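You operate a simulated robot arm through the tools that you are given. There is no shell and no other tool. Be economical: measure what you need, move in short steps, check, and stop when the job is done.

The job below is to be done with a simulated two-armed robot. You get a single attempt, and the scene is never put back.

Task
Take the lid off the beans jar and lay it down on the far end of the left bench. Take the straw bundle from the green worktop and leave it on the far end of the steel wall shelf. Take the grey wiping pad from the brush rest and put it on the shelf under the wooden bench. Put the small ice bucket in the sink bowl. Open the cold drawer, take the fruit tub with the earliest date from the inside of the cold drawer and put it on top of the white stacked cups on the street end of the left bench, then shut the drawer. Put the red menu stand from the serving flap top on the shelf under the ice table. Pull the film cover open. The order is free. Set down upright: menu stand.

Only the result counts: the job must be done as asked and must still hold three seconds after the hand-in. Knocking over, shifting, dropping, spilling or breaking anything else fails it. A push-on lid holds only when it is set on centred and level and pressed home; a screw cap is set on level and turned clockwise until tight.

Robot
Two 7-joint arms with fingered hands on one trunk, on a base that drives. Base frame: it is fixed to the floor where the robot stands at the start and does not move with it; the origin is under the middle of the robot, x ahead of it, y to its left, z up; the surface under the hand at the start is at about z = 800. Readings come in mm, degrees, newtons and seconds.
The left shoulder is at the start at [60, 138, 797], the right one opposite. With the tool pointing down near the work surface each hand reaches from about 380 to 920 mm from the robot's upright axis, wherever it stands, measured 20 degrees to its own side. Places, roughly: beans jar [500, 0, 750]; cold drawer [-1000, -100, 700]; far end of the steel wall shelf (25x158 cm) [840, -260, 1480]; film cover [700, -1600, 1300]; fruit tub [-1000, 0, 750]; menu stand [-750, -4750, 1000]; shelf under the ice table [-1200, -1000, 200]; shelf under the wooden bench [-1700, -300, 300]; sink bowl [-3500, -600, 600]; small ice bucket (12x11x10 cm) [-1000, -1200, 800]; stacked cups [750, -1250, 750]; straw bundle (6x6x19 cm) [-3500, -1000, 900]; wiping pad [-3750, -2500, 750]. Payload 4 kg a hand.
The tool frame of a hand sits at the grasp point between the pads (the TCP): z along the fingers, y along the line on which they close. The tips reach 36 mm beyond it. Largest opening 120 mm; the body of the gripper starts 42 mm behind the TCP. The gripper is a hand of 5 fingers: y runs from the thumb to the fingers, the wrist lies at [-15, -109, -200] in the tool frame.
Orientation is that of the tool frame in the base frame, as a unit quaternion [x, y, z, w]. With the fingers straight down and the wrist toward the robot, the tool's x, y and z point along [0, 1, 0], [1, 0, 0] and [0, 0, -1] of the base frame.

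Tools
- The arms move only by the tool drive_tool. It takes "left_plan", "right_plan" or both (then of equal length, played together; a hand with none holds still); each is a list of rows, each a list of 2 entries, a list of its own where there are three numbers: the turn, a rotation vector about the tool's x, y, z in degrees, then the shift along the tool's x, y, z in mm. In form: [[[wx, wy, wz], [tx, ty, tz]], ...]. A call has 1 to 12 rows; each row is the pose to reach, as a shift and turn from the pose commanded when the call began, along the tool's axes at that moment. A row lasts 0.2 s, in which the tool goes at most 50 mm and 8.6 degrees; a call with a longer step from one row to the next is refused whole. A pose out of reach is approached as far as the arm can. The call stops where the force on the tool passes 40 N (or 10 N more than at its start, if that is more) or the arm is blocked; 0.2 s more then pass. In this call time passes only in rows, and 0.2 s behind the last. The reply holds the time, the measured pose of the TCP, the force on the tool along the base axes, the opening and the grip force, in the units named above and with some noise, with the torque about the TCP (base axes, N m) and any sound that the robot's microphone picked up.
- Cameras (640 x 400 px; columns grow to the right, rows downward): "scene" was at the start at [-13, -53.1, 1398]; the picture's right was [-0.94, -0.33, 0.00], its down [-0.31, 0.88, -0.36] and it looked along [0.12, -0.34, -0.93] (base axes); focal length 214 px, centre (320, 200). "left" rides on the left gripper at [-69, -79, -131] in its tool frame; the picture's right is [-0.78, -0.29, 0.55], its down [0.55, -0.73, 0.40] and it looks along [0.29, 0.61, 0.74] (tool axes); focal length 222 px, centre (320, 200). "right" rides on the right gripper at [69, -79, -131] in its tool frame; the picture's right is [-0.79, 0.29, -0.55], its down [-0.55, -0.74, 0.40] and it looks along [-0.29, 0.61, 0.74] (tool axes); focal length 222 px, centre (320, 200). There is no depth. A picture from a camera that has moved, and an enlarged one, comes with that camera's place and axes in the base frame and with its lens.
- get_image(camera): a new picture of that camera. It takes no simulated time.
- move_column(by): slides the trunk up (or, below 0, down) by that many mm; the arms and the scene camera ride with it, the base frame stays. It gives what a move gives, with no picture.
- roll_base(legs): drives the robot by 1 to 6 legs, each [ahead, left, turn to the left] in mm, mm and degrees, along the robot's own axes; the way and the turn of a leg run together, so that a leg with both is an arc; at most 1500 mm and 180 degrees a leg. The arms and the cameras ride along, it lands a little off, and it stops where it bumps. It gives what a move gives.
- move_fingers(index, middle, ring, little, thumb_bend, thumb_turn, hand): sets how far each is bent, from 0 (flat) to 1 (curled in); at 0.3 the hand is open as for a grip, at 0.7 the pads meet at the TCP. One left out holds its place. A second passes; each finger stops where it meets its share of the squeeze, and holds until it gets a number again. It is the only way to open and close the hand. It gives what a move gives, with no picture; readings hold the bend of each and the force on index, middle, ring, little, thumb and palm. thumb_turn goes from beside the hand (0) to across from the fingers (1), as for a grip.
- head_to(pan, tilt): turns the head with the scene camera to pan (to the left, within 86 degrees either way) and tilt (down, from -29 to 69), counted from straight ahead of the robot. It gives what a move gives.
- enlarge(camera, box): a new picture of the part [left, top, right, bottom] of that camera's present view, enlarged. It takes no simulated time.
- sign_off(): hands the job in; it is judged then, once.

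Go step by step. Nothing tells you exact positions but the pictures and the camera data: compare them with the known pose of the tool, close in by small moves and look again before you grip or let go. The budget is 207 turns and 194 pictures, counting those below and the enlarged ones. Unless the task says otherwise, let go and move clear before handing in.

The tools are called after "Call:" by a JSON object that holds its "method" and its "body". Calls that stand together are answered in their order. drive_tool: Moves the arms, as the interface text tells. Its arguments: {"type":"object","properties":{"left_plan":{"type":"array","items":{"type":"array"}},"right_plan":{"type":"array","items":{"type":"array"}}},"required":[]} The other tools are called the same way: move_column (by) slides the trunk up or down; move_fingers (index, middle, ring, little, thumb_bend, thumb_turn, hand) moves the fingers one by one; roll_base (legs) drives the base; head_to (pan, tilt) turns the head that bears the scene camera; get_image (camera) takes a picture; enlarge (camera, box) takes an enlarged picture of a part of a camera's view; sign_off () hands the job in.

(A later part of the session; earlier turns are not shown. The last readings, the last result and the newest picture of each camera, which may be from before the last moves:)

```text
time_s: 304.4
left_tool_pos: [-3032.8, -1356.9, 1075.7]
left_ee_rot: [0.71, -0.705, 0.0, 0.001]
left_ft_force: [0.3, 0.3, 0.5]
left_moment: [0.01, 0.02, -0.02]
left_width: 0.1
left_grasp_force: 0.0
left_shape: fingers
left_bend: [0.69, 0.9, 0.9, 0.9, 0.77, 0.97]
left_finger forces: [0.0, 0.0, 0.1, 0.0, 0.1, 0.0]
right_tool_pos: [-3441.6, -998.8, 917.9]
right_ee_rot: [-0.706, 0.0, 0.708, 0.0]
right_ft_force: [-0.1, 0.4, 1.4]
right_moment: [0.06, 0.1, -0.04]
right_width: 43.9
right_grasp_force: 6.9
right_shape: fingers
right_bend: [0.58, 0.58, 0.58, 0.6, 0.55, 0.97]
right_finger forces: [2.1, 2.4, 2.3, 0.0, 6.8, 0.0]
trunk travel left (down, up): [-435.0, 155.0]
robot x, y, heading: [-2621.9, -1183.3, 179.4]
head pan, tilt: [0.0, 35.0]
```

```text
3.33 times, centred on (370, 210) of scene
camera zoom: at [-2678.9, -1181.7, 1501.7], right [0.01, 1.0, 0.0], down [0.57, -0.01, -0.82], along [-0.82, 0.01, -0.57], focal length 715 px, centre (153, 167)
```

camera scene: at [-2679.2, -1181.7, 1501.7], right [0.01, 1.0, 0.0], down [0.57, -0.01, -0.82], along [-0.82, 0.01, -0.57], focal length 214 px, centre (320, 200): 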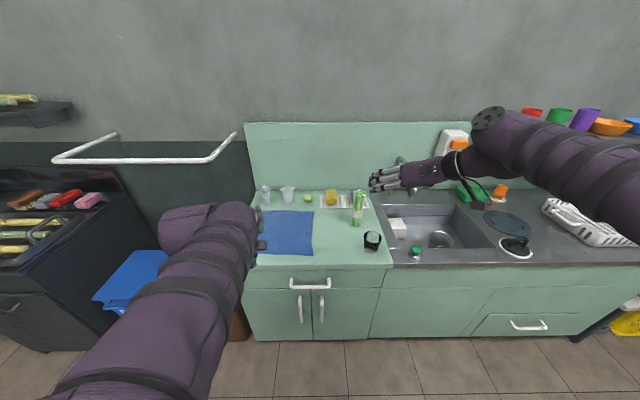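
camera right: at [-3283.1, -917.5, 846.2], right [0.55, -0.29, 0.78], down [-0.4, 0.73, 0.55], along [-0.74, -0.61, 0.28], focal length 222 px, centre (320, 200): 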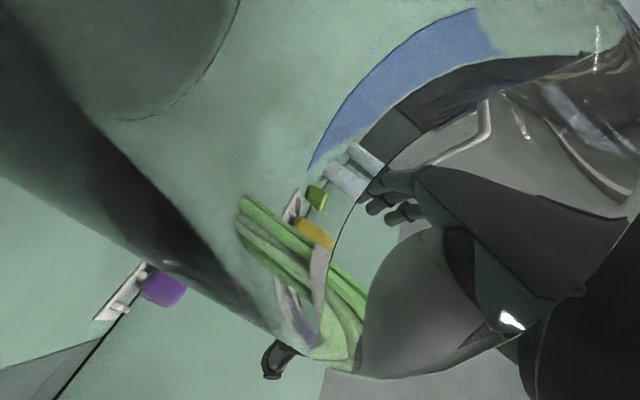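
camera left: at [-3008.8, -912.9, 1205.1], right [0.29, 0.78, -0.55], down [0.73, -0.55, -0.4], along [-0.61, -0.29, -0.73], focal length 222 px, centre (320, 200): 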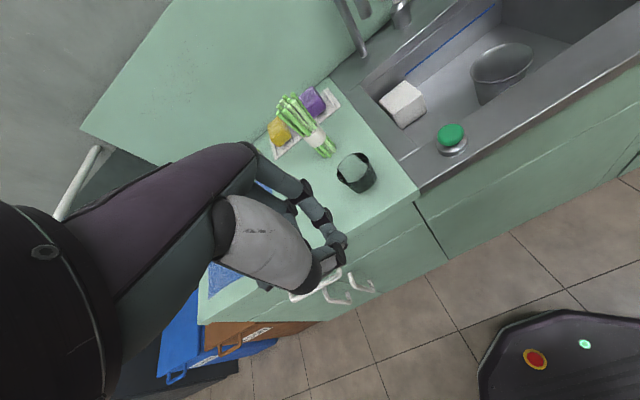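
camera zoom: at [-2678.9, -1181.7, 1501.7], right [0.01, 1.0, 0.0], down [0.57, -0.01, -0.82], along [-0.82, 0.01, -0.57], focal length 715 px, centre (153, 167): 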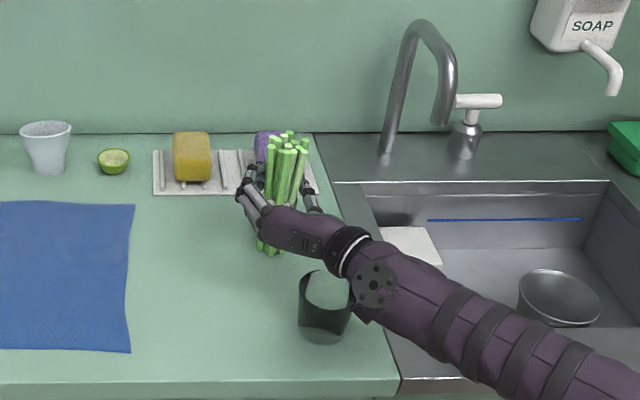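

Gripped. I firm up slightly and lift straight up, then back.

Call:
{"method": "move_fingers", "body": {"hand": "right", "index": 0.66, "middle": 0.66, "ring": 0.66, "thumb_bend": 0.62}}

Call:
{"method": "drive_tool", "body": {"right_plan": [[[0, 0, 0], [-20, 0, 0]], [[0, 0, 0], [-60, 0, -5]], [[0, 0, 0], [-100, 0, -15]], [[0, 0, 0], [-140, 0, -40]], [[0, 0, 0], [-170, 0, -75]], [[0, 0, 0], [-190, 0, -115]], [[0, 0, 0], [-200, 0, -155]], [[0, 0, 0], [-200, 0, -200]], [[0, 0, 0], [-200, 0, -245]], [[0, 0, 0], [-200, 0, -285]]]}}

Call:
{"method": "get_image", "body": {"camera": "scene"}}

```text
time_s: 305.4
left_tool_pos: [-3030.9, -1358.0, 1074.6]
left_ee_rot: [0.709, -0.705, -0.001, 0.002]
left_ft_force: [-0.3, 0.4, 0.1]
left_moment: [0.0, 0.04, -0.02]
left_width: 0.0
left_grasp_force: 0.0
left_shape: fingers
left_bend: [0.69, 0.9, 0.9, 0.9, 0.77, 0.97]
left_finger forces: [0.0, 0.0, 0.0, 0.0, 0.0, 0.0]
right_tool_pos: [-3441.5, -998.6, 917.6]
right_ee_rot: [-0.706, -0.001, 0.708, 0.0]
right_ft_force: [-1.2, -0.8, 7.0]
right_moment: [0.06, 0.22, 0.03]
right_width: 42.7
right_grasp_force: 12.4
right_shape: fingers
right_bend: [0.62, 0.62, 0.62, 0.6, 0.55, 0.96]
right_finger forces: [4.7, 4.6, 3.8, 0.0, 11.9, 0.0]
trunk travel left (down, up): [-435.0, 155.0]
robot x, y, heading: [-2618.9, -1182.2, 179.3]
head pan, tilt: [0.0, 35.0]
```

```text
time_s: 307.6
left_tool_pos: [-3031.8, -1357.7, 1075.9]
left_ee_rot: [0.709, -0.705, 0.0, 0.002]
left_ft_force: [-0.5, -0.3, 0.6]
left_moment: [0.0, 0.01, 0.01]
left_width: 0.0
left_grasp_force: 0.0
left_shape: fingers
left_bend: [0.69, 0.9, 0.9, 0.9, 0.77, 0.97]
left_finger forces: [0.0, 0.1, 0.0, 0.0, 0.0, 0.0]
right_tool_pos: [-3155.9, -1000.4, 1116.5]
right_ee_rot: [-0.707, -0.003, 0.707, 0.001]
right_ft_force: [-0.1, -0.6, -0.7]
right_moment: [0.0, -0.03, -0.01]
right_width: 42.4
right_grasp_force: 10.5
right_shape: fingers
right_bend: [0.62, 0.63, 0.64, 0.6, 0.55, 0.95]
right_finger forces: [4.7, 3.8, 2.5, 0.1, 11.3, 0.1]
right hand out of reach, approached as far as the arm can: row 2, 3
trunk travel left (down, up): [-435.0, 155.0]
robot x, y, heading: [-2622.1, -1181.7, 179.1]
head pan, tilt: [0.0, 35.0]
```

```text
39 pictures are left
camera scene: at [-2678.4, -1181.6, 1501.7], right [0.01, 1.0, 0.0], down [0.57, -0.01, -0.82], along [-0.82, 0.01, -0.57], focal length 214 px, centre (320, 200)
```

scene: 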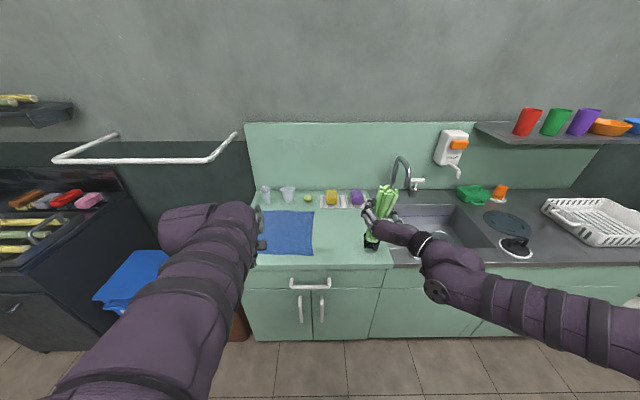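

The bundle is in hand. Next the grey pad: I drive left along the wall to the brush rest and use the left hand.

Call:
{"method": "roll_base", "body": {"legs": [[0, 1230, 0.5]]}}

Call:
{"method": "head_to", "body": {"pan": 8, "tilt": 35}}

Call:
{"method": "get_image", "body": {"camera": "scene"}}

```text
time_s: 313.9
left_tool_pos: [-3036.2, -2621.4, 1074.8]
left_ee_rot: [0.714, -0.7, 0.0, 0.001]
left_ft_force: [-1.3, -0.5, 0.7]
left_moment: [-0.01, -0.02, -0.01]
left_width: 0.0
left_grasp_force: 0.1
left_shape: fingers
left_bend: [0.69, 0.9, 0.9, 0.9, 0.77, 0.97]
left_finger forces: [0.1, 0.1, 0.0, 0.1, 0.1, 0.0]
right_tool_pos: [-3166.4, -2266.6, 1115.2]
right_ee_rot: [0.707, 0.005, -0.707, 0.004]
right_ft_force: [-0.2, -0.5, -0.6]
right_moment: [-0.03, 0.0, 0.01]
right_width: 42.8
right_grasp_force: 11.3
right_shape: fingers
right_bend: [0.62, 0.63, 0.64, 0.6, 0.55, 0.95]
right_finger forces: [4.6, 3.8, 2.4, 0.0, 11.2, 0.0]
trunk travel left (down, up): [-435.0, 155.0]
robot x, y, heading: [-2624.6, -2442.0, -179.8]
head pan, tilt: [0.0, 35.0]
```

```text
time_s: 314.6
left_tool_pos: [-3037.0, -2622.1, 1075.3]
left_ee_rot: [0.714, -0.7, 0.0, 0.001]
left_ft_force: [-0.1, -0.2, -0.7]
left_moment: [-0.04, 0.03, -0.02]
left_width: 0.0
left_grasp_force: 0.0
left_shape: fingers
left_bend: [0.69, 0.9, 0.9, 0.9, 0.77, 0.97]
left_finger forces: [0.1, 0.0, 0.0, 0.0, 0.1, 0.1]
right_tool_pos: [-3165.0, -2265.5, 1116.2]
right_ee_rot: [-0.707, -0.006, 0.707, -0.003]
right_ft_force: [-0.1, -0.2, -1.2]
right_moment: [0.01, -0.01, 0.01]
right_width: 42.8
right_grasp_force: 11.5
right_shape: fingers
right_bend: [0.62, 0.63, 0.64, 0.6, 0.55, 0.95]
right_finger forces: [4.6, 3.8, 2.5, 0.1, 11.3, 0.1]
trunk travel left (down, up): [-435.0, 155.0]
robot x, y, heading: [-2623.1, -2440.7, -179.8]
head pan, tilt: [8.0, 35.0]
```

```text
38 pictures are left
camera scene: at [-2685.0, -2453.5, 1501.7], right [-0.14, 0.99, 0.0], down [0.57, 0.08, -0.82], along [-0.81, -0.12, -0.57], focal length 214 px, centre (320, 200)
```

scene: 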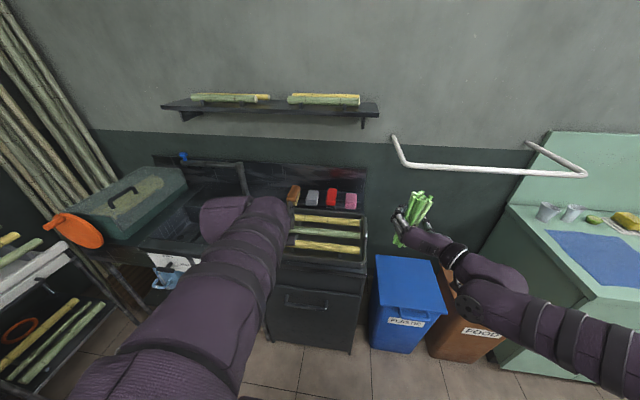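

Call:
{"method": "enlarge", "body": {"camera": "scene", "box": [270, 160, 380, 260]}}

Call:
{"method": "get_image", "body": {"camera": "left"}}

```text
4.00 times, centred on (325, 210) of scene
camera zoom: at [-2685.0, -2453.5, 1501.7], right [-0.14, 0.99, 0.0], down [0.57, 0.08, -0.82], along [-0.81, -0.12, -0.57], focal length 858 px, centre (300, 160)
```

zoom: 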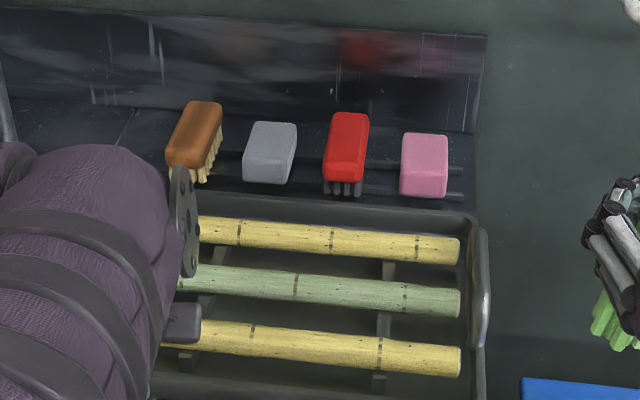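

```text
36 pictures are left
camera left: at [-2958.7, -2550.6, 1204.9], right [0.27, 0.79, -0.55], down [0.75, -0.53, -0.4], along [-0.61, -0.3, -0.73], focal length 222 px, centre (320, 200)
```

left: 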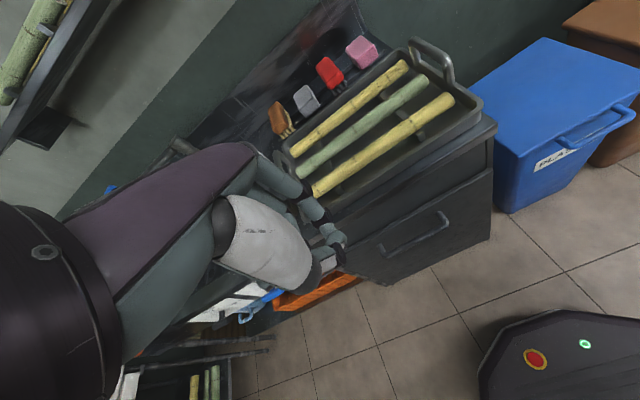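

The grey pad is roughly at (-3550, -2615). I drive forward 250 mm, prepare the left hand (ring and little folded), and take another view.

Call:
{"method": "roll_base", "body": {"legs": [[250, 0, -0.5]]}}

Call:
{"method": "move_fingers", "body": {"hand": "left", "index": 0.3, "middle": 0.3, "ring": 0.95, "little": 0.95, "thumb_bend": 0.3}}

Call:
{"method": "get_image", "body": {"camera": "left"}}

Call:
{"method": "enlarge", "body": {"camera": "scene", "box": [230, 160, 400, 280]}}

```text
time_s: 316.4
left_tool_pos: [-3284.9, -2618.6, 1075.6]
left_ee_rot: [0.711, -0.703, 0.0, 0.001]
left_ft_force: [-0.8, 0.6, -0.4]
left_moment: [0.0, 0.0, 0.0]
left_width: 0.0
left_grasp_force: 0.0
left_shape: fingers
left_bend: [0.69, 0.9, 0.9, 0.9, 0.77, 0.97]
left_finger forces: [0.1, 0.1, 0.1, 0.0, 0.1, 0.0]
right_tool_pos: [-3410.5, -2258.8, 1115.6]
right_ee_rot: [-0.707, -0.003, 0.707, -0.001]
right_ft_force: [-0.8, 0.0, -0.7]
right_moment: [0.02, -0.01, 0.03]
right_width: 43.1
right_grasp_force: 11.1
right_shape: fingers
right_bend: [0.62, 0.63, 0.64, 0.6, 0.55, 0.95]
right_finger forces: [4.6, 3.9, 2.4, 0.1, 11.2, 0.0]
trunk travel left (down, up): [-435.0, 155.0]
robot x, y, heading: [-2870.4, -2441.7, 179.7]
head pan, tilt: [8.0, 35.0]
```

```text
time_s: 317.4
left_tool_pos: [-3284.5, -2618.4, 1076.2]
left_ee_rot: [0.711, -0.703, 0.0, 0.001]
left_ft_force: [0.5, -0.2, 0.3]
left_moment: [-0.02, -0.01, -0.01]
left_width: 118.8
left_grasp_force: 0.1
left_shape: fingers
left_bend: [0.3, 0.3, 0.95, 0.95, 0.3, 0.97]
left_finger forces: [0.0, 0.0, 0.0, 0.0, 0.0, 0.0]
right_tool_pos: [-3409.9, -2260.1, 1116.0]
right_ee_rot: [0.707, 0.003, -0.707, 0.002]
right_ft_force: [-0.1, 0.7, -0.8]
right_moment: [0.0, -0.05, -0.03]
right_width: 42.7
right_grasp_force: 11.2
right_shape: fingers
right_bend: [0.62, 0.63, 0.64, 0.6, 0.55, 0.95]
right_finger forces: [4.7, 3.8, 2.5, 0.1, 11.2, 0.0]
trunk travel left (down, up): [-435.0, 155.0]
robot x, y, heading: [-2868.8, -2438.6, 179.6]
head pan, tilt: [8.0, 35.0]
```

```text
35 pictures are left
camera left: at [-3205.6, -2547.2, 1204.8], right [0.28, 0.79, -0.55], down [0.74, -0.54, -0.4], along [-0.61, -0.3, -0.73], focal length 222 px, centre (320, 200)
```

left: 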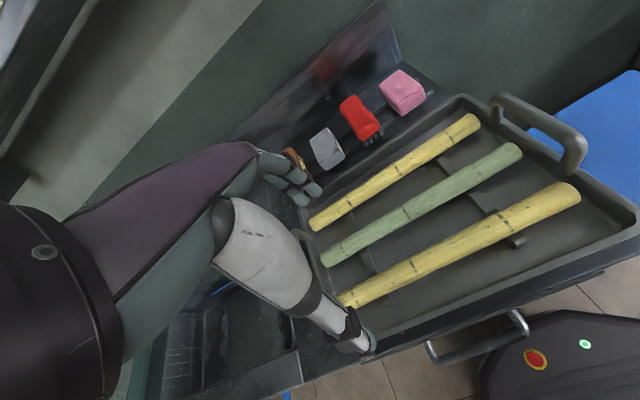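

```text
3.33 times, centred on (315, 220) of scene
camera zoom: at [-2931.0, -2452.4, 1501.7], right [-0.13, 0.99, 0.0], down [0.57, 0.08, -0.82], along [-0.81, -0.11, -0.57], focal length 715 px, centre (337, 133)
```

zoom: 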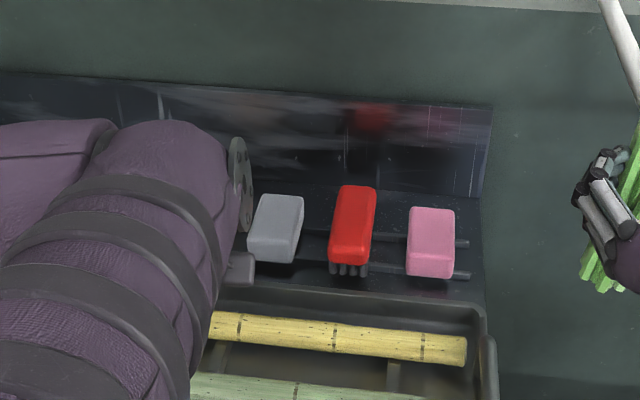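

Three views agree: grey pad centre (-3610, -2625), top z≈880. I hover the left hand above it.

Call:
{"method": "drive_tool", "body": {"left_plan": [[[0, 0, 0], [1, 45, 0]], [[0, 0, 0], [2, 90, 0]], [[0, 0, 0], [3, 135, 0]], [[0, 0, 0], [4, 180, 0]], [[0, 0, 0], [5, 225, 0]], [[0, 0, 0], [6, 270, 10]], [[0, 0, 0], [7, 305, 35]], [[0, 0, 0], [7, 322, 75]], [[0, 0, 0], [7, 322, 115]]]}}

Call:
{"method": "get_image", "body": {"camera": "left"}}

```text
time_s: 319.4
left_tool_pos: [-3607.4, -2628.4, 959.1]
left_ee_rot: [0.712, -0.703, 0.0, 0.002]
left_ft_force: [-0.1, 1.1, 0.0]
left_moment: [0.01, 0.02, 0.0]
left_width: 118.9
left_grasp_force: 0.1
left_shape: fingers
left_bend: [0.3, 0.3, 0.95, 0.95, 0.3, 0.97]
left_finger forces: [0.0, 0.0, 0.0, 0.0, 0.1, 0.0]
right_tool_pos: [-3410.7, -2260.2, 1115.0]
right_ee_rot: [-0.707, -0.003, 0.707, -0.001]
right_ft_force: [0.7, 0.1, -0.4]
right_moment: [0.02, 0.01, 0.02]
right_width: 42.7
right_grasp_force: 11.0
right_shape: fingers
right_bend: [0.62, 0.63, 0.64, 0.6, 0.55, 0.95]
right_finger forces: [4.6, 3.9, 2.4, 0.0, 11.2, 0.0]
trunk travel left (down, up): [-435.0, 155.0]
robot x, y, heading: [-2873.4, -2439.0, 179.6]
head pan, tilt: [8.0, 35.0]
```

```text
33 pictures are left
camera left: at [-3528.4, -2557.5, 1088.9], right [0.28, 0.79, -0.55], down [0.74, -0.54, -0.4], along [-0.61, -0.3, -0.73], focal length 222 px, centre (320, 200)
```

left: 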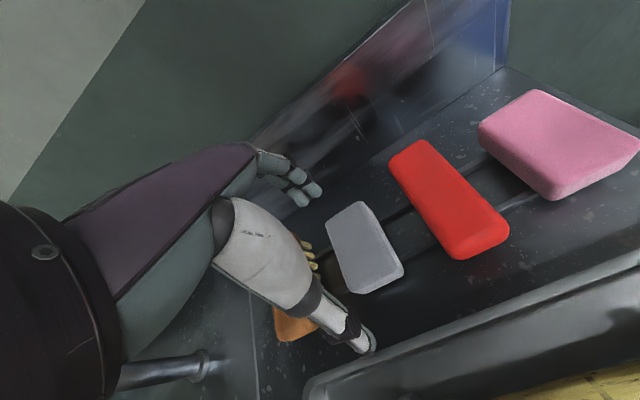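

Pad spans x -3673…-3584 centred at y≈-2617. I adjust and descend.

Call:
{"method": "drive_tool", "body": {"left_plan": [[[0, 0, 0], [-12, 20, 0]], [[0, 0, 0], [-12, 20, 25]], [[0, 0, 0], [-12, 20, 50]], [[0, 0, 0], [-12, 20, 68]]]}}

Call:
{"method": "get_image", "body": {"camera": "left"}}

```text
time_s: 320.4
left_tool_pos: [-3626.3, -2618.2, 892.3]
left_ee_rot: [0.712, -0.703, -0.001, 0.002]
left_ft_force: [-0.5, -0.1, -0.3]
left_moment: [0.01, 0.01, 0.0]
left_width: 118.8
left_grasp_force: 0.0
left_shape: fingers
left_bend: [0.3, 0.3, 0.95, 0.95, 0.3, 0.97]
left_finger forces: [0.0, 0.1, 0.0, 0.1, 0.1, 0.0]
right_tool_pos: [-3409.9, -2259.5, 1115.5]
right_ee_rot: [-0.707, -0.003, 0.707, -0.001]
right_ft_force: [-0.2, -0.1, -0.7]
right_moment: [0.01, -0.01, -0.01]
right_width: 43.0
right_grasp_force: 10.9
right_shape: fingers
right_bend: [0.62, 0.63, 0.64, 0.6, 0.55, 0.95]
right_finger forces: [4.6, 3.8, 2.5, 0.0, 11.2, 0.1]
trunk travel left (down, up): [-435.0, 155.0]
robot x, y, heading: [-2870.6, -2439.6, 179.4]
head pan, tilt: [8.0, 35.0]
```

```text
32 pictures are left
camera left: at [-3547.8, -2546.6, 1021.6], right [0.28, 0.79, -0.55], down [0.74, -0.54, -0.4], along [-0.61, -0.3, -0.73], focal length 222 px, centre (320, 200)
```

left: 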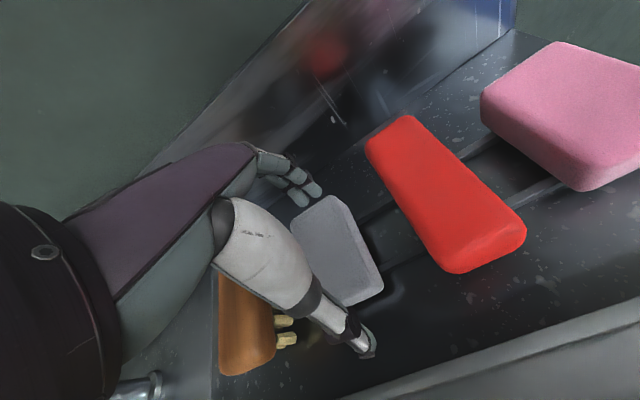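

Call:
{"method": "drive_tool", "body": {"left_plan": [[[0, 0, 0], [-4, 0, 10]]]}}

Call:
{"method": "move_fingers", "body": {"hand": "left", "index": 0.55, "middle": 0.55, "thumb_bend": 0.52}}

Call:
{"method": "get_image", "body": {"camera": "left"}}

```text
time_s: 320.8
left_tool_pos: [-3627.9, -2613.9, 885.2]
left_ee_rot: [0.712, -0.702, -0.002, 0.003]
left_ft_force: [-3.9, -2.1, 6.3]
left_moment: [-0.14, 0.56, 0.14]
left_width: 121.8
left_grasp_force: 3.2
left_shape: fingers
left_bend: [0.29, 0.3, 0.95, 0.95, 0.3, 0.97]
left_finger forces: [2.4, 4.7, 0.1, 0.0, 0.0, 0.1]
right_tool_pos: [-3409.3, -2259.5, 1116.6]
right_ee_rot: [0.707, 0.003, -0.707, 0.001]
right_ft_force: [0.2, -0.4, -0.2]
right_moment: [-0.03, -0.01, -0.02]
right_width: 42.6
right_grasp_force: 11.3
right_shape: fingers
right_bend: [0.62, 0.63, 0.64, 0.6, 0.55, 0.95]
right_finger forces: [4.5, 3.8, 2.5, 0.0, 11.2, 0.0]
trunk travel left (down, up): [-435.0, 155.0]
robot x, y, heading: [-2875.1, -2441.7, 179.1]
head pan, tilt: [8.0, 35.0]
```

```text
time_s: 321.8
left_tool_pos: [-3628.4, -2613.2, 887.4]
left_ee_rot: [0.712, -0.702, -0.006, 0.006]
left_ft_force: [-6.0, -2.4, 32.8]
left_moment: [-0.19, 2.05, 0.03]
left_width: 87.8
left_grasp_force: 20.7
left_shape: fingers
left_bend: [0.38, 0.35, 0.95, 0.95, 0.47, 0.97]
left_finger forces: [15.7, 17.4, 0.0, 0.0, 8.1, 0.0]
right_tool_pos: [-3407.3, -2259.0, 1116.3]
right_ee_rot: [-0.706, -0.002, 0.708, -0.002]
right_ft_force: [1.2, -0.6, -1.5]
right_moment: [0.02, 0.0, -0.03]
right_width: 42.7
right_grasp_force: 11.1
right_shape: fingers
right_bend: [0.62, 0.63, 0.64, 0.6, 0.55, 0.95]
right_finger forces: [4.6, 3.8, 2.4, 0.0, 11.2, 0.1]
trunk travel left (down, up): [-435.0, 155.0]
robot x, y, heading: [-2871.0, -2440.5, 179.8]
head pan, tilt: [8.0, 35.0]
```

```text
31 pictures are left
camera left: at [-3547.4, -2542.1, 1017.0], right [0.27, 0.79, -0.55], down [0.73, -0.54, -0.41], along [-0.62, -0.29, -0.73], focal length 222 px, centre (320, 200)
```

left: 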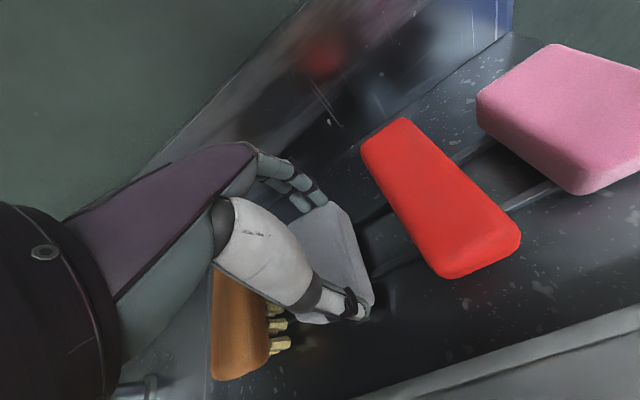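

Call:
{"method": "drive_tool", "body": {"left_plan": [[[0, 0, 0], [0, 0, -4]]]}}

Call:
{"method": "move_fingers", "body": {"hand": "left", "index": 0.58, "middle": 0.58, "thumb_bend": 0.56}}

Call:
{"method": "drive_tool", "body": {"left_plan": [[[0, 0, 0], [0, 0, -15]], [[0, 0, 0], [0, 0, -40]], [[0, 0, 0], [0, 0, -80]], [[0, 0, 0], [0, 0, -120]]]}}

Call:
{"method": "get_image", "body": {"camera": "left"}}

```text
time_s: 322.2
left_tool_pos: [-3629.0, -2612.1, 889.3]
left_ee_rot: [0.711, -0.703, -0.003, 0.004]
left_ft_force: [-8.7, -2.1, 22.0]
left_moment: [-0.21, 1.78, 0.0]
left_width: 87.8
left_grasp_force: 15.7
left_shape: fingers
left_bend: [0.38, 0.35, 0.95, 0.95, 0.47, 0.97]
left_finger forces: [11.1, 13.9, 0.0, 0.1, 6.8, 0.0]
right_tool_pos: [-3409.4, -2258.8, 1116.8]
right_ee_rot: [-0.706, -0.003, 0.708, -0.001]
right_ft_force: [0.2, 0.3, -0.2]
right_moment: [-0.02, 0.0, 0.0]
right_width: 42.8
right_grasp_force: 11.5
right_shape: fingers
right_bend: [0.62, 0.63, 0.64, 0.6, 0.55, 0.95]
right_finger forces: [4.6, 3.8, 2.5, 0.1, 11.2, 0.0]
trunk travel left (down, up): [-435.0, 155.0]
robot x, y, heading: [-2870.6, -2442.1, 179.8]
head pan, tilt: [8.0, 35.0]
```

```text
time_s: 323.2
left_tool_pos: [-3625.9, -2613.9, 889.6]
left_ee_rot: [0.711, -0.703, -0.002, 0.003]
left_ft_force: [-2.1, -1.7, 23.0]
left_moment: [-0.15, 1.32, 0.03]
left_width: 87.0
left_grasp_force: 15.7
left_shape: fingers
left_bend: [0.37, 0.34, 0.95, 0.95, 0.49, 0.97]
left_finger forces: [9.9, 12.3, 0.1, 0.0, 9.9, 0.1]
right_tool_pos: [-3408.2, -2259.6, 1116.2]
right_ee_rot: [-0.707, -0.003, 0.707, -0.001]
right_ft_force: [-0.6, 0.4, -0.3]
right_moment: [0.01, -0.02, 0.02]
right_width: 42.6
right_grasp_force: 10.7
right_shape: fingers
right_bend: [0.62, 0.63, 0.64, 0.6, 0.55, 0.95]
right_finger forces: [4.5, 3.8, 2.5, 0.1, 11.2, 0.0]
trunk travel left (down, up): [-435.0, 155.0]
robot x, y, heading: [-2872.2, -2443.4, 179.6]
head pan, tilt: [8.0, 35.0]
```

```text
time_s: 324.2
left_tool_pos: [-3626.2, -2613.4, 1004.7]
left_ee_rot: [0.711, -0.703, 0.001, 0.001]
left_ft_force: [-0.5, 0.4, -0.1]
left_moment: [0.03, 0.03, -0.02]
left_width: 71.2
left_grasp_force: 7.6
left_shape: fingers
left_bend: [0.44, 0.36, 0.95, 0.95, 0.51, 0.96]
left_finger forces: [1.1, 7.2, 0.1, 0.0, 7.6, 0.0]
right_tool_pos: [-3410.1, -2260.3, 1116.4]
right_ee_rot: [-0.707, -0.003, 0.707, -0.001]
right_ft_force: [-0.6, -0.8, -0.8]
right_moment: [0.0, -0.01, 0.0]
right_width: 42.7
right_grasp_force: 11.3
right_shape: fingers
right_bend: [0.62, 0.63, 0.64, 0.6, 0.55, 0.95]
right_finger forces: [4.6, 3.7, 2.5, 0.1, 11.3, 0.1]
trunk travel left (down, up): [-435.0, 155.0]
robot x, y, heading: [-2870.3, -2439.5, 179.5]
head pan, tilt: [8.0, 35.0]
```

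```text
30 pictures are left
camera left: at [-3547.4, -2543.1, 1135.0], right [0.28, 0.79, -0.55], down [0.74, -0.54, -0.4], along [-0.61, -0.3, -0.74], focal length 222 px, centre (320, 200)
```

left: 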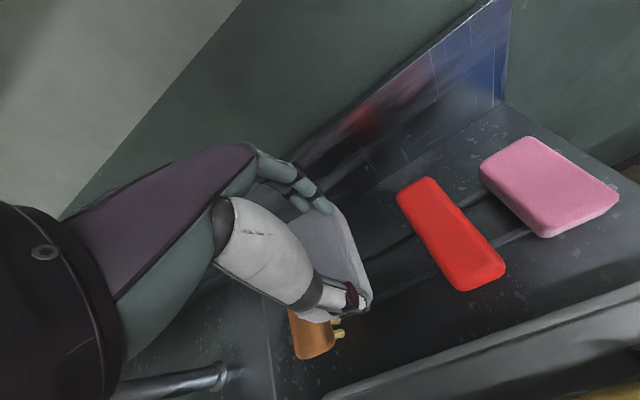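

The pad is held. I firm the grip, retract, and drive to face the wooden bench from its rear side.

Call:
{"method": "move_fingers", "body": {"hand": "left", "index": 0.65, "middle": 0.62, "thumb_bend": 0.6}}

Call:
{"method": "drive_tool", "body": {"left_plan": [[[0, 0, 0], [0, -40, -20]], [[0, 0, 0], [0, -80, -40]], [[0, 0, 0], [0, -120, -50]], [[0, 0, 0], [0, -165, -50]], [[0, 0, 0], [0, -210, -50]], [[0, 0, 0], [0, -255, -50]], [[0, 0, 0], [0, -295, -50]]]}}

Call:
{"method": "roll_base", "body": {"legs": [[-290, 0, 0], [0, -1050, 0], [0, -1050, 0], [0, 0, 90], [0, 0, 90]]}}

Call:
{"method": "head_to", "body": {"pan": 0, "tilt": 40}}

Call:
{"method": "get_image", "body": {"camera": "scene"}}

```text
time_s: 325.2
left_tool_pos: [-3626.5, -2614.1, 1004.6]
left_ee_rot: [0.711, -0.703, 0.0, 0.001]
left_ft_force: [-0.4, 0.5, -0.3]
left_moment: [0.0, -0.03, -0.02]
left_width: 23.4
left_grasp_force: 0.0
left_shape: fingers
left_bend: [0.65, 0.62, 0.95, 0.95, 0.6, 0.97]
left_finger forces: [0.0, 0.0, 0.0, 0.0, 0.0, 0.1]
right_tool_pos: [-3410.1, -2259.4, 1116.1]
right_ee_rot: [0.707, 0.003, -0.707, 0.001]
right_ft_force: [0.6, 0.5, -1.4]
right_moment: [0.01, 0.01, 0.01]
right_width: 43.0
right_grasp_force: 10.7
right_shape: fingers
right_bend: [0.62, 0.63, 0.64, 0.6, 0.55, 0.95]
right_finger forces: [4.6, 3.8, 2.5, 0.0, 11.2, 0.1]
trunk travel left (down, up): [-435.0, 155.0]
robot x, y, heading: [-2869.5, -2438.3, 179.6]
head pan, tilt: [8.0, 35.0]
```

```text
time_s: 326.8
left_tool_pos: [-3330.3, -2610.5, 1056.9]
left_ee_rot: [0.712, -0.703, 0.0, 0.001]
left_ft_force: [0.4, -0.7, -0.7]
left_moment: [0.01, 0.02, 0.0]
left_width: 22.7
left_grasp_force: 0.0
left_shape: fingers
left_bend: [0.65, 0.62, 0.95, 0.95, 0.6, 0.97]
left_finger forces: [0.0, 0.1, 0.1, 0.0, 0.0, 0.0]
right_tool_pos: [-3409.1, -2260.3, 1116.1]
right_ee_rot: [-0.707, -0.003, 0.707, -0.001]
right_ft_force: [-0.3, -0.2, -1.5]
right_moment: [0.02, 0.0, 0.0]
right_width: 42.8
right_grasp_force: 11.1
right_shape: fingers
right_bend: [0.62, 0.63, 0.64, 0.6, 0.55, 0.95]
right_finger forces: [4.7, 3.7, 2.5, 0.0, 11.2, 0.0]
trunk travel left (down, up): [-435.0, 155.0]
robot x, y, heading: [-2869.0, -2440.4, 179.6]
head pan, tilt: [8.0, 35.0]
```

```text
time_s: 346.3
left_tool_pos: [-2117.3, -201.6, 1057.2]
left_ee_rot: [0.707, 0.707, 0.002, -0.001]
left_ft_force: [-0.2, -0.1, 0.3]
left_moment: [-0.01, 0.03, 0.0]
left_width: 22.7
left_grasp_force: 0.1
left_shape: fingers
left_bend: [0.65, 0.62, 0.95, 0.95, 0.6, 0.97]
left_finger forces: [0.1, 0.0, 0.0, 0.1, 0.0, 0.1]
right_tool_pos: [-2042.0, -553.5, 1115.3]
right_ee_rot: [0.001, 0.707, -0.004, 0.707]
right_ft_force: [-0.7, -0.9, -0.1]
right_moment: [0.0, 0.01, -0.03]
right_width: 42.3
right_grasp_force: 10.6
right_shape: fingers
right_bend: [0.62, 0.63, 0.64, 0.6, 0.55, 0.95]
right_finger forces: [4.4, 3.6, 2.4, 0.0, 10.9, 0.0]
trunk travel left (down, up): [-435.0, 155.0]
robot x, y, heading: [-2577.5, -366.5, -0.9]
head pan, tilt: [8.0, 35.0]
```

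```text
time_s: 347.0
left_tool_pos: [-2117.3, -202.8, 1057.7]
left_ee_rot: [0.707, 0.707, 0.001, -0.001]
left_ft_force: [0.0, -0.4, 0.4]
left_moment: [0.02, 0.02, 0.02]
left_width: 23.1
left_grasp_force: 0.0
left_shape: fingers
left_bend: [0.65, 0.62, 0.95, 0.95, 0.6, 0.97]
left_finger forces: [0.0, 0.1, 0.0, 0.0, 0.0, 0.0]
right_tool_pos: [-2041.0, -552.7, 1115.4]
right_ee_rot: [0.0, 0.707, -0.003, 0.707]
right_ft_force: [-0.7, -0.1, -0.7]
right_moment: [0.01, 0.0, 0.02]
right_width: 42.5
right_grasp_force: 10.3
right_shape: fingers
right_bend: [0.62, 0.63, 0.64, 0.6, 0.55, 0.95]
right_finger forces: [4.5, 3.6, 2.4, 0.0, 10.9, 0.0]
trunk travel left (down, up): [-435.0, 155.0]
robot x, y, heading: [-2580.3, -370.6, -0.8]
head pan, tilt: [0.0, 40.0]
```

```text
29 pictures are left
camera scene: at [-2524.5, -368.5, 1494.2], right [-0.02, -1.0, 0.0], down [-0.64, 0.01, -0.77], along [0.77, -0.01, -0.64], focal length 214 px, centre (320, 200)
```

scene: 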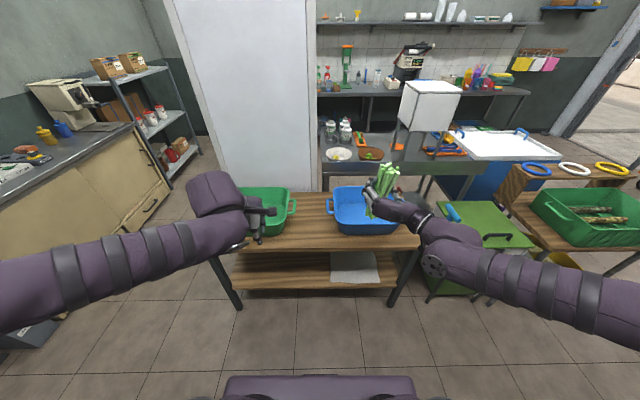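

When I tightened, the pad slipped out, so it lies back at the brush rest. I return there to pick it up again.

Call:
{"method": "roll_base", "body": {"legs": [[0, 0, -90], [0, 0, -90], [0, 1040, 0], [0, 1040, 0], [130, 0, 0.5]]}}

Call:
{"method": "head_to", "body": {"pan": 10, "tilt": 40}}

Call:
{"method": "get_image", "body": {"camera": "scene"}}

```text
time_s: 366.1
left_tool_pos: [-3277.1, -2625.3, 1056.8]
left_ee_rot: [-0.704, 0.71, 0.0, -0.001]
left_ft_force: [-0.2, 0.0, 0.2]
left_moment: [-0.04, -0.01, 0.04]
left_width: 22.8
left_grasp_force: 0.1
left_shape: fingers
left_bend: [0.65, 0.62, 0.95, 0.95, 0.6, 0.97]
left_finger forces: [0.0, 0.0, 0.0, 0.1, 0.0, 0.0]
right_tool_pos: [-3348.1, -2272.9, 1116.3]
right_ee_rot: [0.707, -0.005, -0.707, -0.006]
right_ft_force: [-0.3, 0.5, -0.4]
right_moment: [-0.02, 0.01, 0.0]
right_width: 41.9
right_grasp_force: 10.7
right_shape: fingers
right_bend: [0.62, 0.63, 0.64, 0.6, 0.55, 0.95]
right_finger forces: [4.5, 3.5, 2.2, 0.0, 10.5, 0.1]
trunk travel left (down, up): [-435.0, 155.0]
robot x, y, heading: [-2811.9, -2465.0, 178.3]
head pan, tilt: [0.0, 40.0]
```

```text
time_s: 366.8
left_tool_pos: [-3274.7, -2624.4, 1058.1]
left_ee_rot: [-0.703, 0.711, -0.001, -0.002]
left_ft_force: [0.6, -0.6, -0.1]
left_moment: [0.01, -0.03, 0.02]
left_width: 22.9
left_grasp_force: 0.1
left_shape: fingers
left_bend: [0.65, 0.62, 0.95, 0.95, 0.6, 0.97]
left_finger forces: [0.0, 0.1, 0.1, 0.1, 0.1, 0.1]
right_tool_pos: [-3345.9, -2272.7, 1115.7]
right_ee_rot: [0.707, -0.004, -0.707, -0.008]
right_ft_force: [-0.1, -0.3, -1.0]
right_moment: [0.0, -0.02, -0.01]
right_width: 42.1
right_grasp_force: 10.5
right_shape: fingers
right_bend: [0.62, 0.63, 0.64, 0.6, 0.55, 0.95]
right_finger forces: [4.6, 3.6, 2.4, 0.0, 10.6, 0.0]
trunk travel left (down, up): [-435.0, 155.0]
robot x, y, heading: [-2813.3, -2463.5, 178.1]
head pan, tilt: [10.0, 40.0]
```

```text
28 pictures are left
camera scene: at [-2869.0, -2478.4, 1494.1], right [-0.15, 0.99, 0.0], down [0.64, 0.09, -0.77], along [-0.76, -0.11, -0.64], focal length 214 px, centre (320, 200)
```

scene: 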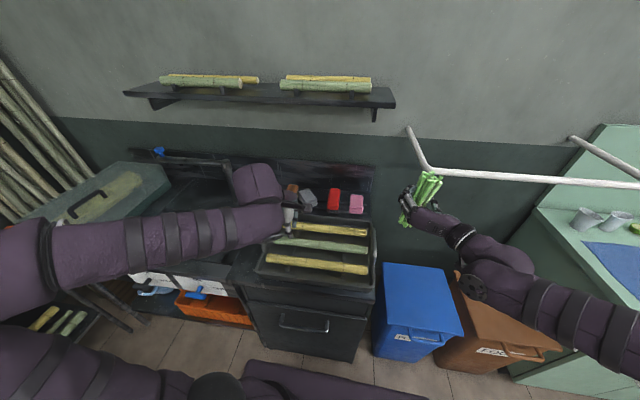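

The pad is on the rest, a bit rotated. I look closely with the left camera.

Call:
{"method": "get_image", "body": {"camera": "left"}}

Call:
{"method": "enlarge", "body": {"camera": "scene", "box": [270, 170, 380, 250]}}

```text
27 pictures are left
camera left: at [-3194.9, -2555.6, 1186.7], right [0.3, 0.78, -0.55], down [0.73, -0.56, -0.4], along [-0.62, -0.28, -0.74], focal length 222 px, centre (320, 200)
```

left: 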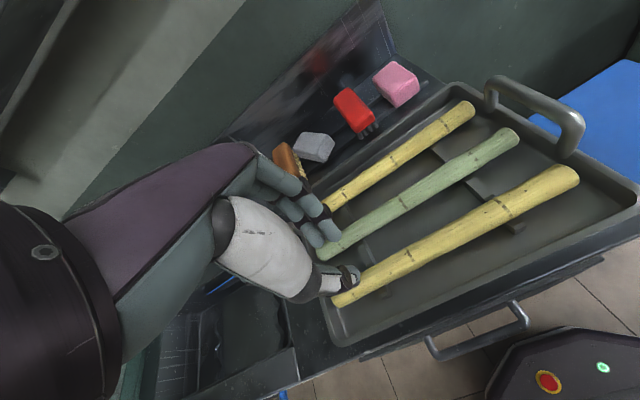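

```text
5.00 times, centred on (325, 210) of scene
camera zoom: at [-2869.0, -2478.4, 1494.1], right [-0.15, 0.99, 0.0], down [0.64, 0.09, -0.77], along [-0.76, -0.11, -0.64], focal length 1072 px, centre (295, 150)
```

zoom: 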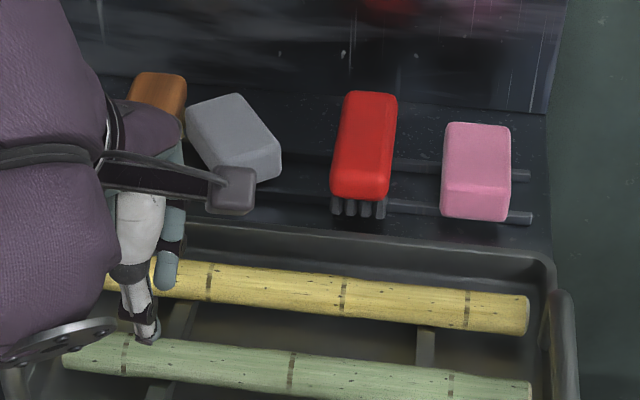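

The pad lies rotated ~37° with centre ≈(-3616, -2645). I'll grip its long faces with the left hand yawed 53°, with a narrower opening to stay clear of the brown brush.

Call:
{"method": "move_fingers", "body": {"hand": "left", "index": 0.42, "middle": 0.42, "ring": 0.95, "little": 0.95, "thumb_bend": 0.42}}

Call:
{"method": "drive_tool", "body": {"left_plan": [[[0, 0, 6], [2, 35, 0]], [[0, 0, 12], [4, 75, 0]], [[0, 0, 18], [6, 115, 0]], [[0, 0, 24], [8, 155, 0]], [[0, 0, 30], [10, 195, 0]], [[0, 0, 36], [13, 235, 5]], [[0, 0, 42], [16, 275, 15]], [[0, 0, 48], [19, 310, 35]], [[0, 0, 53], [21, 341, 65]], [[0, 0, 53], [21, 341, 98]]]}}

Call:
{"method": "get_image", "body": {"camera": "left"}}

```text
time_s: 367.8
left_tool_pos: [-3274.4, -2625.5, 1057.3]
left_ee_rot: [-0.704, 0.71, 0.0, -0.002]
left_ft_force: [-0.1, -0.3, 0.5]
left_moment: [0.01, -0.02, 0.0]
left_width: 83.8
left_grasp_force: 0.0
left_shape: fingers
left_bend: [0.42, 0.42, 0.95, 0.95, 0.42, 0.97]
left_finger forces: [0.0, 0.0, 0.0, 0.0, 0.0, 0.0]
right_tool_pos: [-3345.9, -2274.1, 1116.5]
right_ee_rot: [-0.707, 0.003, 0.707, 0.008]
right_ft_force: [1.2, 0.7, -1.5]
right_moment: [-0.02, 0.0, -0.03]
right_width: 41.9
right_grasp_force: 10.6
right_shape: fingers
right_bend: [0.62, 0.63, 0.64, 0.6, 0.55, 0.95]
right_finger forces: [4.5, 3.6, 2.3, 0.0, 10.6, 0.0]
trunk travel left (down, up): [-435.0, 155.0]
robot x, y, heading: [-2813.5, -2465.0, 178.4]
head pan, tilt: [10.0, 40.0]
```

```text
time_s: 370.0
left_tool_pos: [-3616.3, -2640.4, 958.6]
left_ee_rot: [-0.313, 0.95, 0.0, -0.001]
left_ft_force: [-1.1, -0.3, 0.4]
left_moment: [0.0, 0.01, 0.0]
left_width: 83.6
left_grasp_force: 0.1
left_shape: fingers
left_bend: [0.42, 0.42, 0.95, 0.95, 0.42, 0.97]
left_finger forces: [0.0, 0.0, 0.0, 0.1, 0.0, 0.0]
right_tool_pos: [-3346.7, -2273.6, 1115.9]
right_ee_rot: [-0.707, 0.005, 0.707, 0.007]
right_ft_force: [0.1, 0.4, -0.8]
right_moment: [0.0, -0.02, 0.0]
right_width: 42.2
right_grasp_force: 11.0
right_shape: fingers
right_bend: [0.62, 0.63, 0.64, 0.6, 0.55, 0.95]
right_finger forces: [4.5, 3.6, 2.3, 0.1, 10.6, 0.0]
trunk travel left (down, up): [-435.0, 155.0]
robot x, y, heading: [-2815.5, -2463.1, 178.4]
head pan, tilt: [10.0, 40.0]
```

```text
25 pictures are left
camera left: at [-3513.4, -2664.0, 1088.2], right [0.8, 0.23, -0.55], down [-0.01, -0.92, -0.4], along [-0.6, 0.32, -0.74], focal length 222 px, centre (320, 200)
```

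left: 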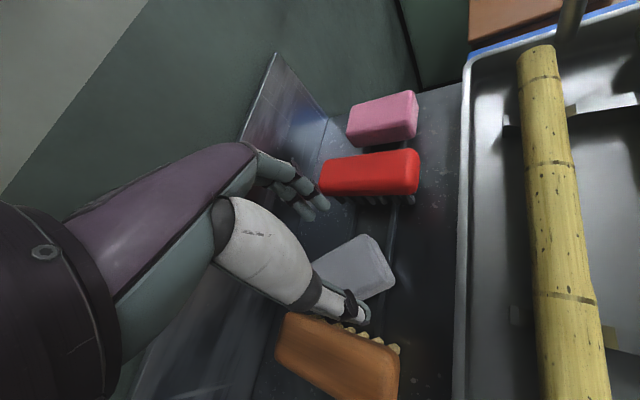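

Pad centre refined to (-3627, -2647). I shift and descend.

Call:
{"method": "drive_tool", "body": {"left_plan": [[[0, 0, 0], [13, 2, 0]], [[0, 0, 0], [13, 2, 30]], [[0, 0, 0], [13, 2, 55]], [[0, 0, 0], [13, 2, 72]]]}}

Call:
{"method": "get_image", "body": {"camera": "left"}}

```text
time_s: 371.0
left_tool_pos: [-3628.0, -2647.6, 885.8]
left_ee_rot: [-0.313, 0.95, -0.001, -0.001]
left_ft_force: [0.0, 0.1, -0.2]
left_moment: [0.0, -0.03, -0.02]
left_width: 83.8
left_grasp_force: 0.0
left_shape: fingers
left_bend: [0.42, 0.42, 0.95, 0.95, 0.42, 0.97]
left_finger forces: [0.0, 0.0, 0.0, 0.0, 0.1, 0.0]
left hand out of reach, approached as far as the arm can: row 1
right_tool_pos: [-3347.7, -2273.5, 1116.0]
right_ee_rot: [-0.707, 0.005, 0.707, 0.007]
right_ft_force: [-0.5, -0.5, -0.2]
right_moment: [0.01, -0.03, -0.02]
right_width: 41.9
right_grasp_force: 11.0
right_shape: fingers
right_bend: [0.62, 0.63, 0.64, 0.6, 0.55, 0.95]
right_finger forces: [4.4, 3.5, 2.2, 0.0, 10.5, 0.0]
trunk travel left (down, up): [-435.0, 155.0]
robot x, y, heading: [-2816.9, -2463.1, 178.2]
head pan, tilt: [10.0, 40.0]
```

```text
24 pictures are left
camera left: at [-3524.8, -2670.3, 1016.6], right [0.8, 0.23, -0.55], down [-0.01, -0.92, -0.4], along [-0.6, 0.32, -0.74], focal length 222 px, centre (320, 200)
```

left: 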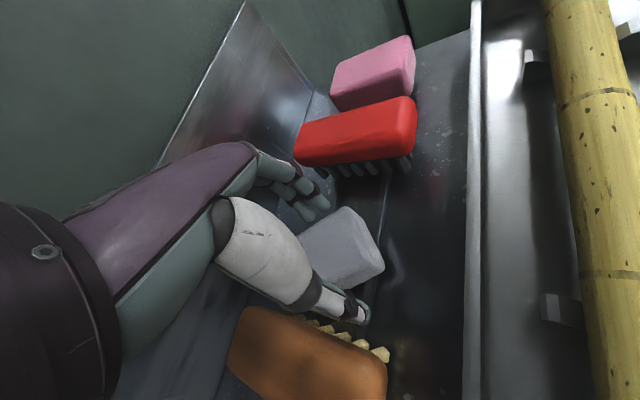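

Call:
{"method": "drive_tool", "body": {"left_plan": [[[0, 0, 0], [-14, -6, 0]], [[0, 0, 0], [-14, -6, 4]]]}}

Call:
{"method": "move_fingers", "body": {"hand": "left", "index": 0.62, "middle": 0.62, "thumb_bend": 0.6}}

Call:
{"method": "get_image", "body": {"camera": "left"}}

```text
time_s: 371.6
left_tool_pos: [-3613.5, -2644.8, 882.3]
left_ee_rot: [-0.313, 0.95, 0.0, 0.0]
left_ft_force: [-0.5, -0.7, 0.5]
left_moment: [-0.01, 0.02, 0.0]
left_width: 83.7
left_grasp_force: 0.1
left_shape: fingers
left_bend: [0.42, 0.42, 0.95, 0.95, 0.42, 0.97]
left_finger forces: [0.1, 0.0, 0.1, 0.0, 0.0, 0.1]
right_tool_pos: [-3347.1, -2272.5, 1116.5]
right_ee_rot: [0.708, -0.005, -0.706, -0.007]
right_ft_force: [-0.8, 0.3, 0.0]
right_moment: [0.02, -0.01, -0.02]
right_width: 42.1
right_grasp_force: 10.7
right_shape: fingers
right_bend: [0.62, 0.63, 0.64, 0.6, 0.55, 0.95]
right_finger forces: [4.5, 3.6, 2.3, 0.0, 10.5, 0.0]
trunk travel left (down, up): [-435.0, 155.0]
robot x, y, heading: [-2810.3, -2464.2, 178.5]
head pan, tilt: [10.0, 40.0]
```

```text
time_s: 372.6
left_tool_pos: [-3614.9, -2645.8, 883.2]
left_ee_rot: [-0.313, 0.95, -0.001, -0.002]
left_ft_force: [-0.3, 0.6, 2.5]
left_moment: [0.12, 0.09, -0.03]
left_width: 57.1
left_grasp_force: 13.5
left_shape: fingers
left_bend: [0.56, 0.55, 0.95, 0.95, 0.52, 0.96]
left_finger forces: [6.3, 8.1, 0.1, 0.0, 13.2, 0.1]
right_tool_pos: [-3346.8, -2273.1, 1116.6]
right_ee_rot: [0.707, -0.005, -0.707, -0.006]
right_ft_force: [0.2, -0.4, -1.2]
right_moment: [0.03, -0.02, 0.0]
right_width: 42.1
right_grasp_force: 10.4
right_shape: fingers
right_bend: [0.62, 0.63, 0.64, 0.6, 0.55, 0.95]
right_finger forces: [4.5, 3.6, 2.3, 0.1, 10.6, 0.0]
trunk travel left (down, up): [-435.0, 155.0]
robot x, y, heading: [-2815.5, -2465.7, 178.5]
head pan, tilt: [10.0, 40.0]
```

```text
23 pictures are left
camera left: at [-3510.1, -2667.0, 1012.6], right [0.8, 0.23, -0.55], down [-0.01, -0.92, -0.4], along [-0.6, 0.32, -0.74], focal length 222 px, centre (320, 200)
```

left: 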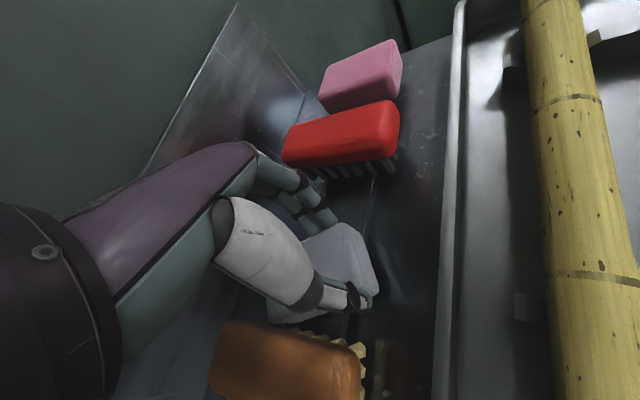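

A solid grip on the long faces this time. I lift and check.

Call:
{"method": "drive_tool", "body": {"left_plan": [[[0, 0, 0], [0, 0, -15]], [[0, 0, 0], [0, 0, -40]], [[0, 0, 0], [0, 0, -80]], [[0, 0, 0], [0, 0, -120]], [[0, 0, 0], [0, 0, -160]]]}}

```text
time_s: 373.8
left_tool_pos: [-3609.6, -2642.0, 1028.7]
left_ee_rot: [-0.309, 0.951, -0.004, 0.003]
left_ft_force: [0.4, 0.6, -0.3]
left_moment: [-0.05, 0.02, -0.02]
left_width: 56.9
left_grasp_force: 13.4
left_shape: fingers
left_bend: [0.56, 0.56, 0.95, 0.95, 0.52, 0.96]
left_finger forces: [6.2, 6.9, 0.1, 0.0, 13.1, 0.1]
left hand out of reach, approached as far as the arm can: row 5
right_tool_pos: [-3347.0, -2273.6, 1116.4]
right_ee_rot: [0.707, -0.004, -0.707, -0.007]
right_ft_force: [0.5, 0.2, -0.1]
right_moment: [-0.02, -0.04, -0.02]
right_width: 41.8
right_grasp_force: 10.0
right_shape: fingers
right_bend: [0.62, 0.63, 0.64, 0.6, 0.55, 0.95]
right_finger forces: [4.6, 3.5, 2.3, 0.1, 10.7, 0.0]
trunk travel left (down, up): [-435.0, 155.0]
robot x, y, heading: [-2810.9, -2463.9, 178.5]
head pan, tilt: [10.0, 40.0]
```

Held firmly. I retract while turning the hand back, then drive to the wooden bench's rear side again.

Call:
{"method": "drive_tool", "body": {"left_plan": [[[0, 0, -5], [-30, -22, 0]], [[0, 0, -11], [-60, -44, 0]], [[0, 0, -17], [-90, -66, 0]], [[0, 0, -23], [-120, -88, 0]], [[0, 0, -29], [-150, -110, 0]], [[0, 0, -35], [-180, -132, 0]], [[0, 0, -41], [-210, -154, 0]], [[0, 0, -47], [-240, -176, 0]], [[0, 0, -53], [-266, -196, 0]]]}}

Call:
{"method": "roll_base", "body": {"legs": [[-230, 0, 0.5], [0, -1050, 0], [0, -1030, 0], [0, 0, 90], [0, 0, 91]]}}

Call:
{"method": "get_image", "body": {"camera": "scene"}}

```text
time_s: 375.9
left_tool_pos: [-3617.0, -2732.1, 1190.2]
left_ee_rot: [0.696, -0.678, -0.229, 0.063]
left_ft_force: [0.3, -0.4, -3.1]
left_moment: [0.06, 0.05, -0.04]
left_width: 55.9
left_grasp_force: 14.4
left_shape: fingers
left_bend: [0.57, 0.57, 0.95, 0.95, 0.52, 0.95]
left_finger forces: [5.9, 6.9, 0.0, 0.0, 12.9, 2.3]
left hand out of reach, approached as far as the arm can: row 1, 2, 3, 4, 5, 6, 7, 8
right_tool_pos: [-3346.3, -2273.9, 1116.8]
right_ee_rot: [0.707, -0.006, -0.707, -0.008]
right_ft_force: [-0.8, -1.6, 0.0]
right_moment: [0.02, -0.04, -0.05]
right_width: 41.8
right_grasp_force: 10.8
right_shape: fingers
right_bend: [0.62, 0.63, 0.64, 0.6, 0.55, 0.95]
right_finger forces: [4.9, 3.6, 2.4, 0.0, 11.0, 0.0]
trunk travel left (down, up): [-435.0, 155.0]
robot x, y, heading: [-2814.8, -2461.0, 178.4]
head pan, tilt: [10.0, 40.0]
stopped in row 9 (left hand): the force on the tool passed its limit at 52 N (the readings are from after the stop); the commanded pose is now the measured one
```

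```text
time_s: 395.4
left_tool_pos: [-1810.0, -38.9, 1191.9]
left_ee_rot: [0.648, 0.724, 0.074, 0.225]
left_ft_force: [0.0, -0.2, -0.7]
left_moment: [-0.01, 0.05, 0.02]
left_width: 54.9
left_grasp_force: 11.5
left_shape: fingers
left_bend: [0.57, 0.57, 0.95, 0.95, 0.53, 0.96]
left_finger forces: [5.1, 5.8, 0.0, 0.0, 11.1, 0.1]
right_tool_pos: [-2036.3, -517.3, 1116.4]
right_ee_rot: [-0.023, 0.706, 0.023, 0.707]
right_ft_force: [-0.6, -0.3, 0.1]
right_moment: [0.0, 0.0, -0.02]
right_width: 41.8
right_grasp_force: 10.2
right_shape: fingers
right_bend: [0.62, 0.63, 0.64, 0.6, 0.56, 0.95]
right_finger forces: [4.7, 3.4, 2.1, 0.0, 10.4, 0.1]
trunk travel left (down, up): [-435.0, 155.0]
robot x, y, heading: [-2584.9, -366.4, 3.4]
head pan, tilt: [10.0, 40.0]
```

```text
22 pictures are left
camera scene: at [-2534.8, -353.0, 1494.1], right [0.23, -0.97, 0.0], down [-0.63, -0.15, -0.77], along [0.75, 0.18, -0.64], focal length 214 px, centre (320, 200)
```

scene: 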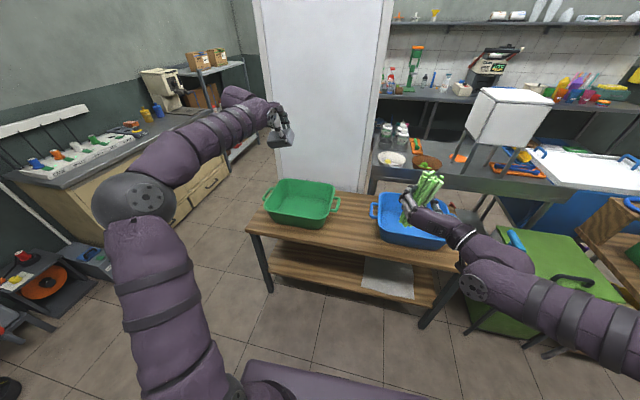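

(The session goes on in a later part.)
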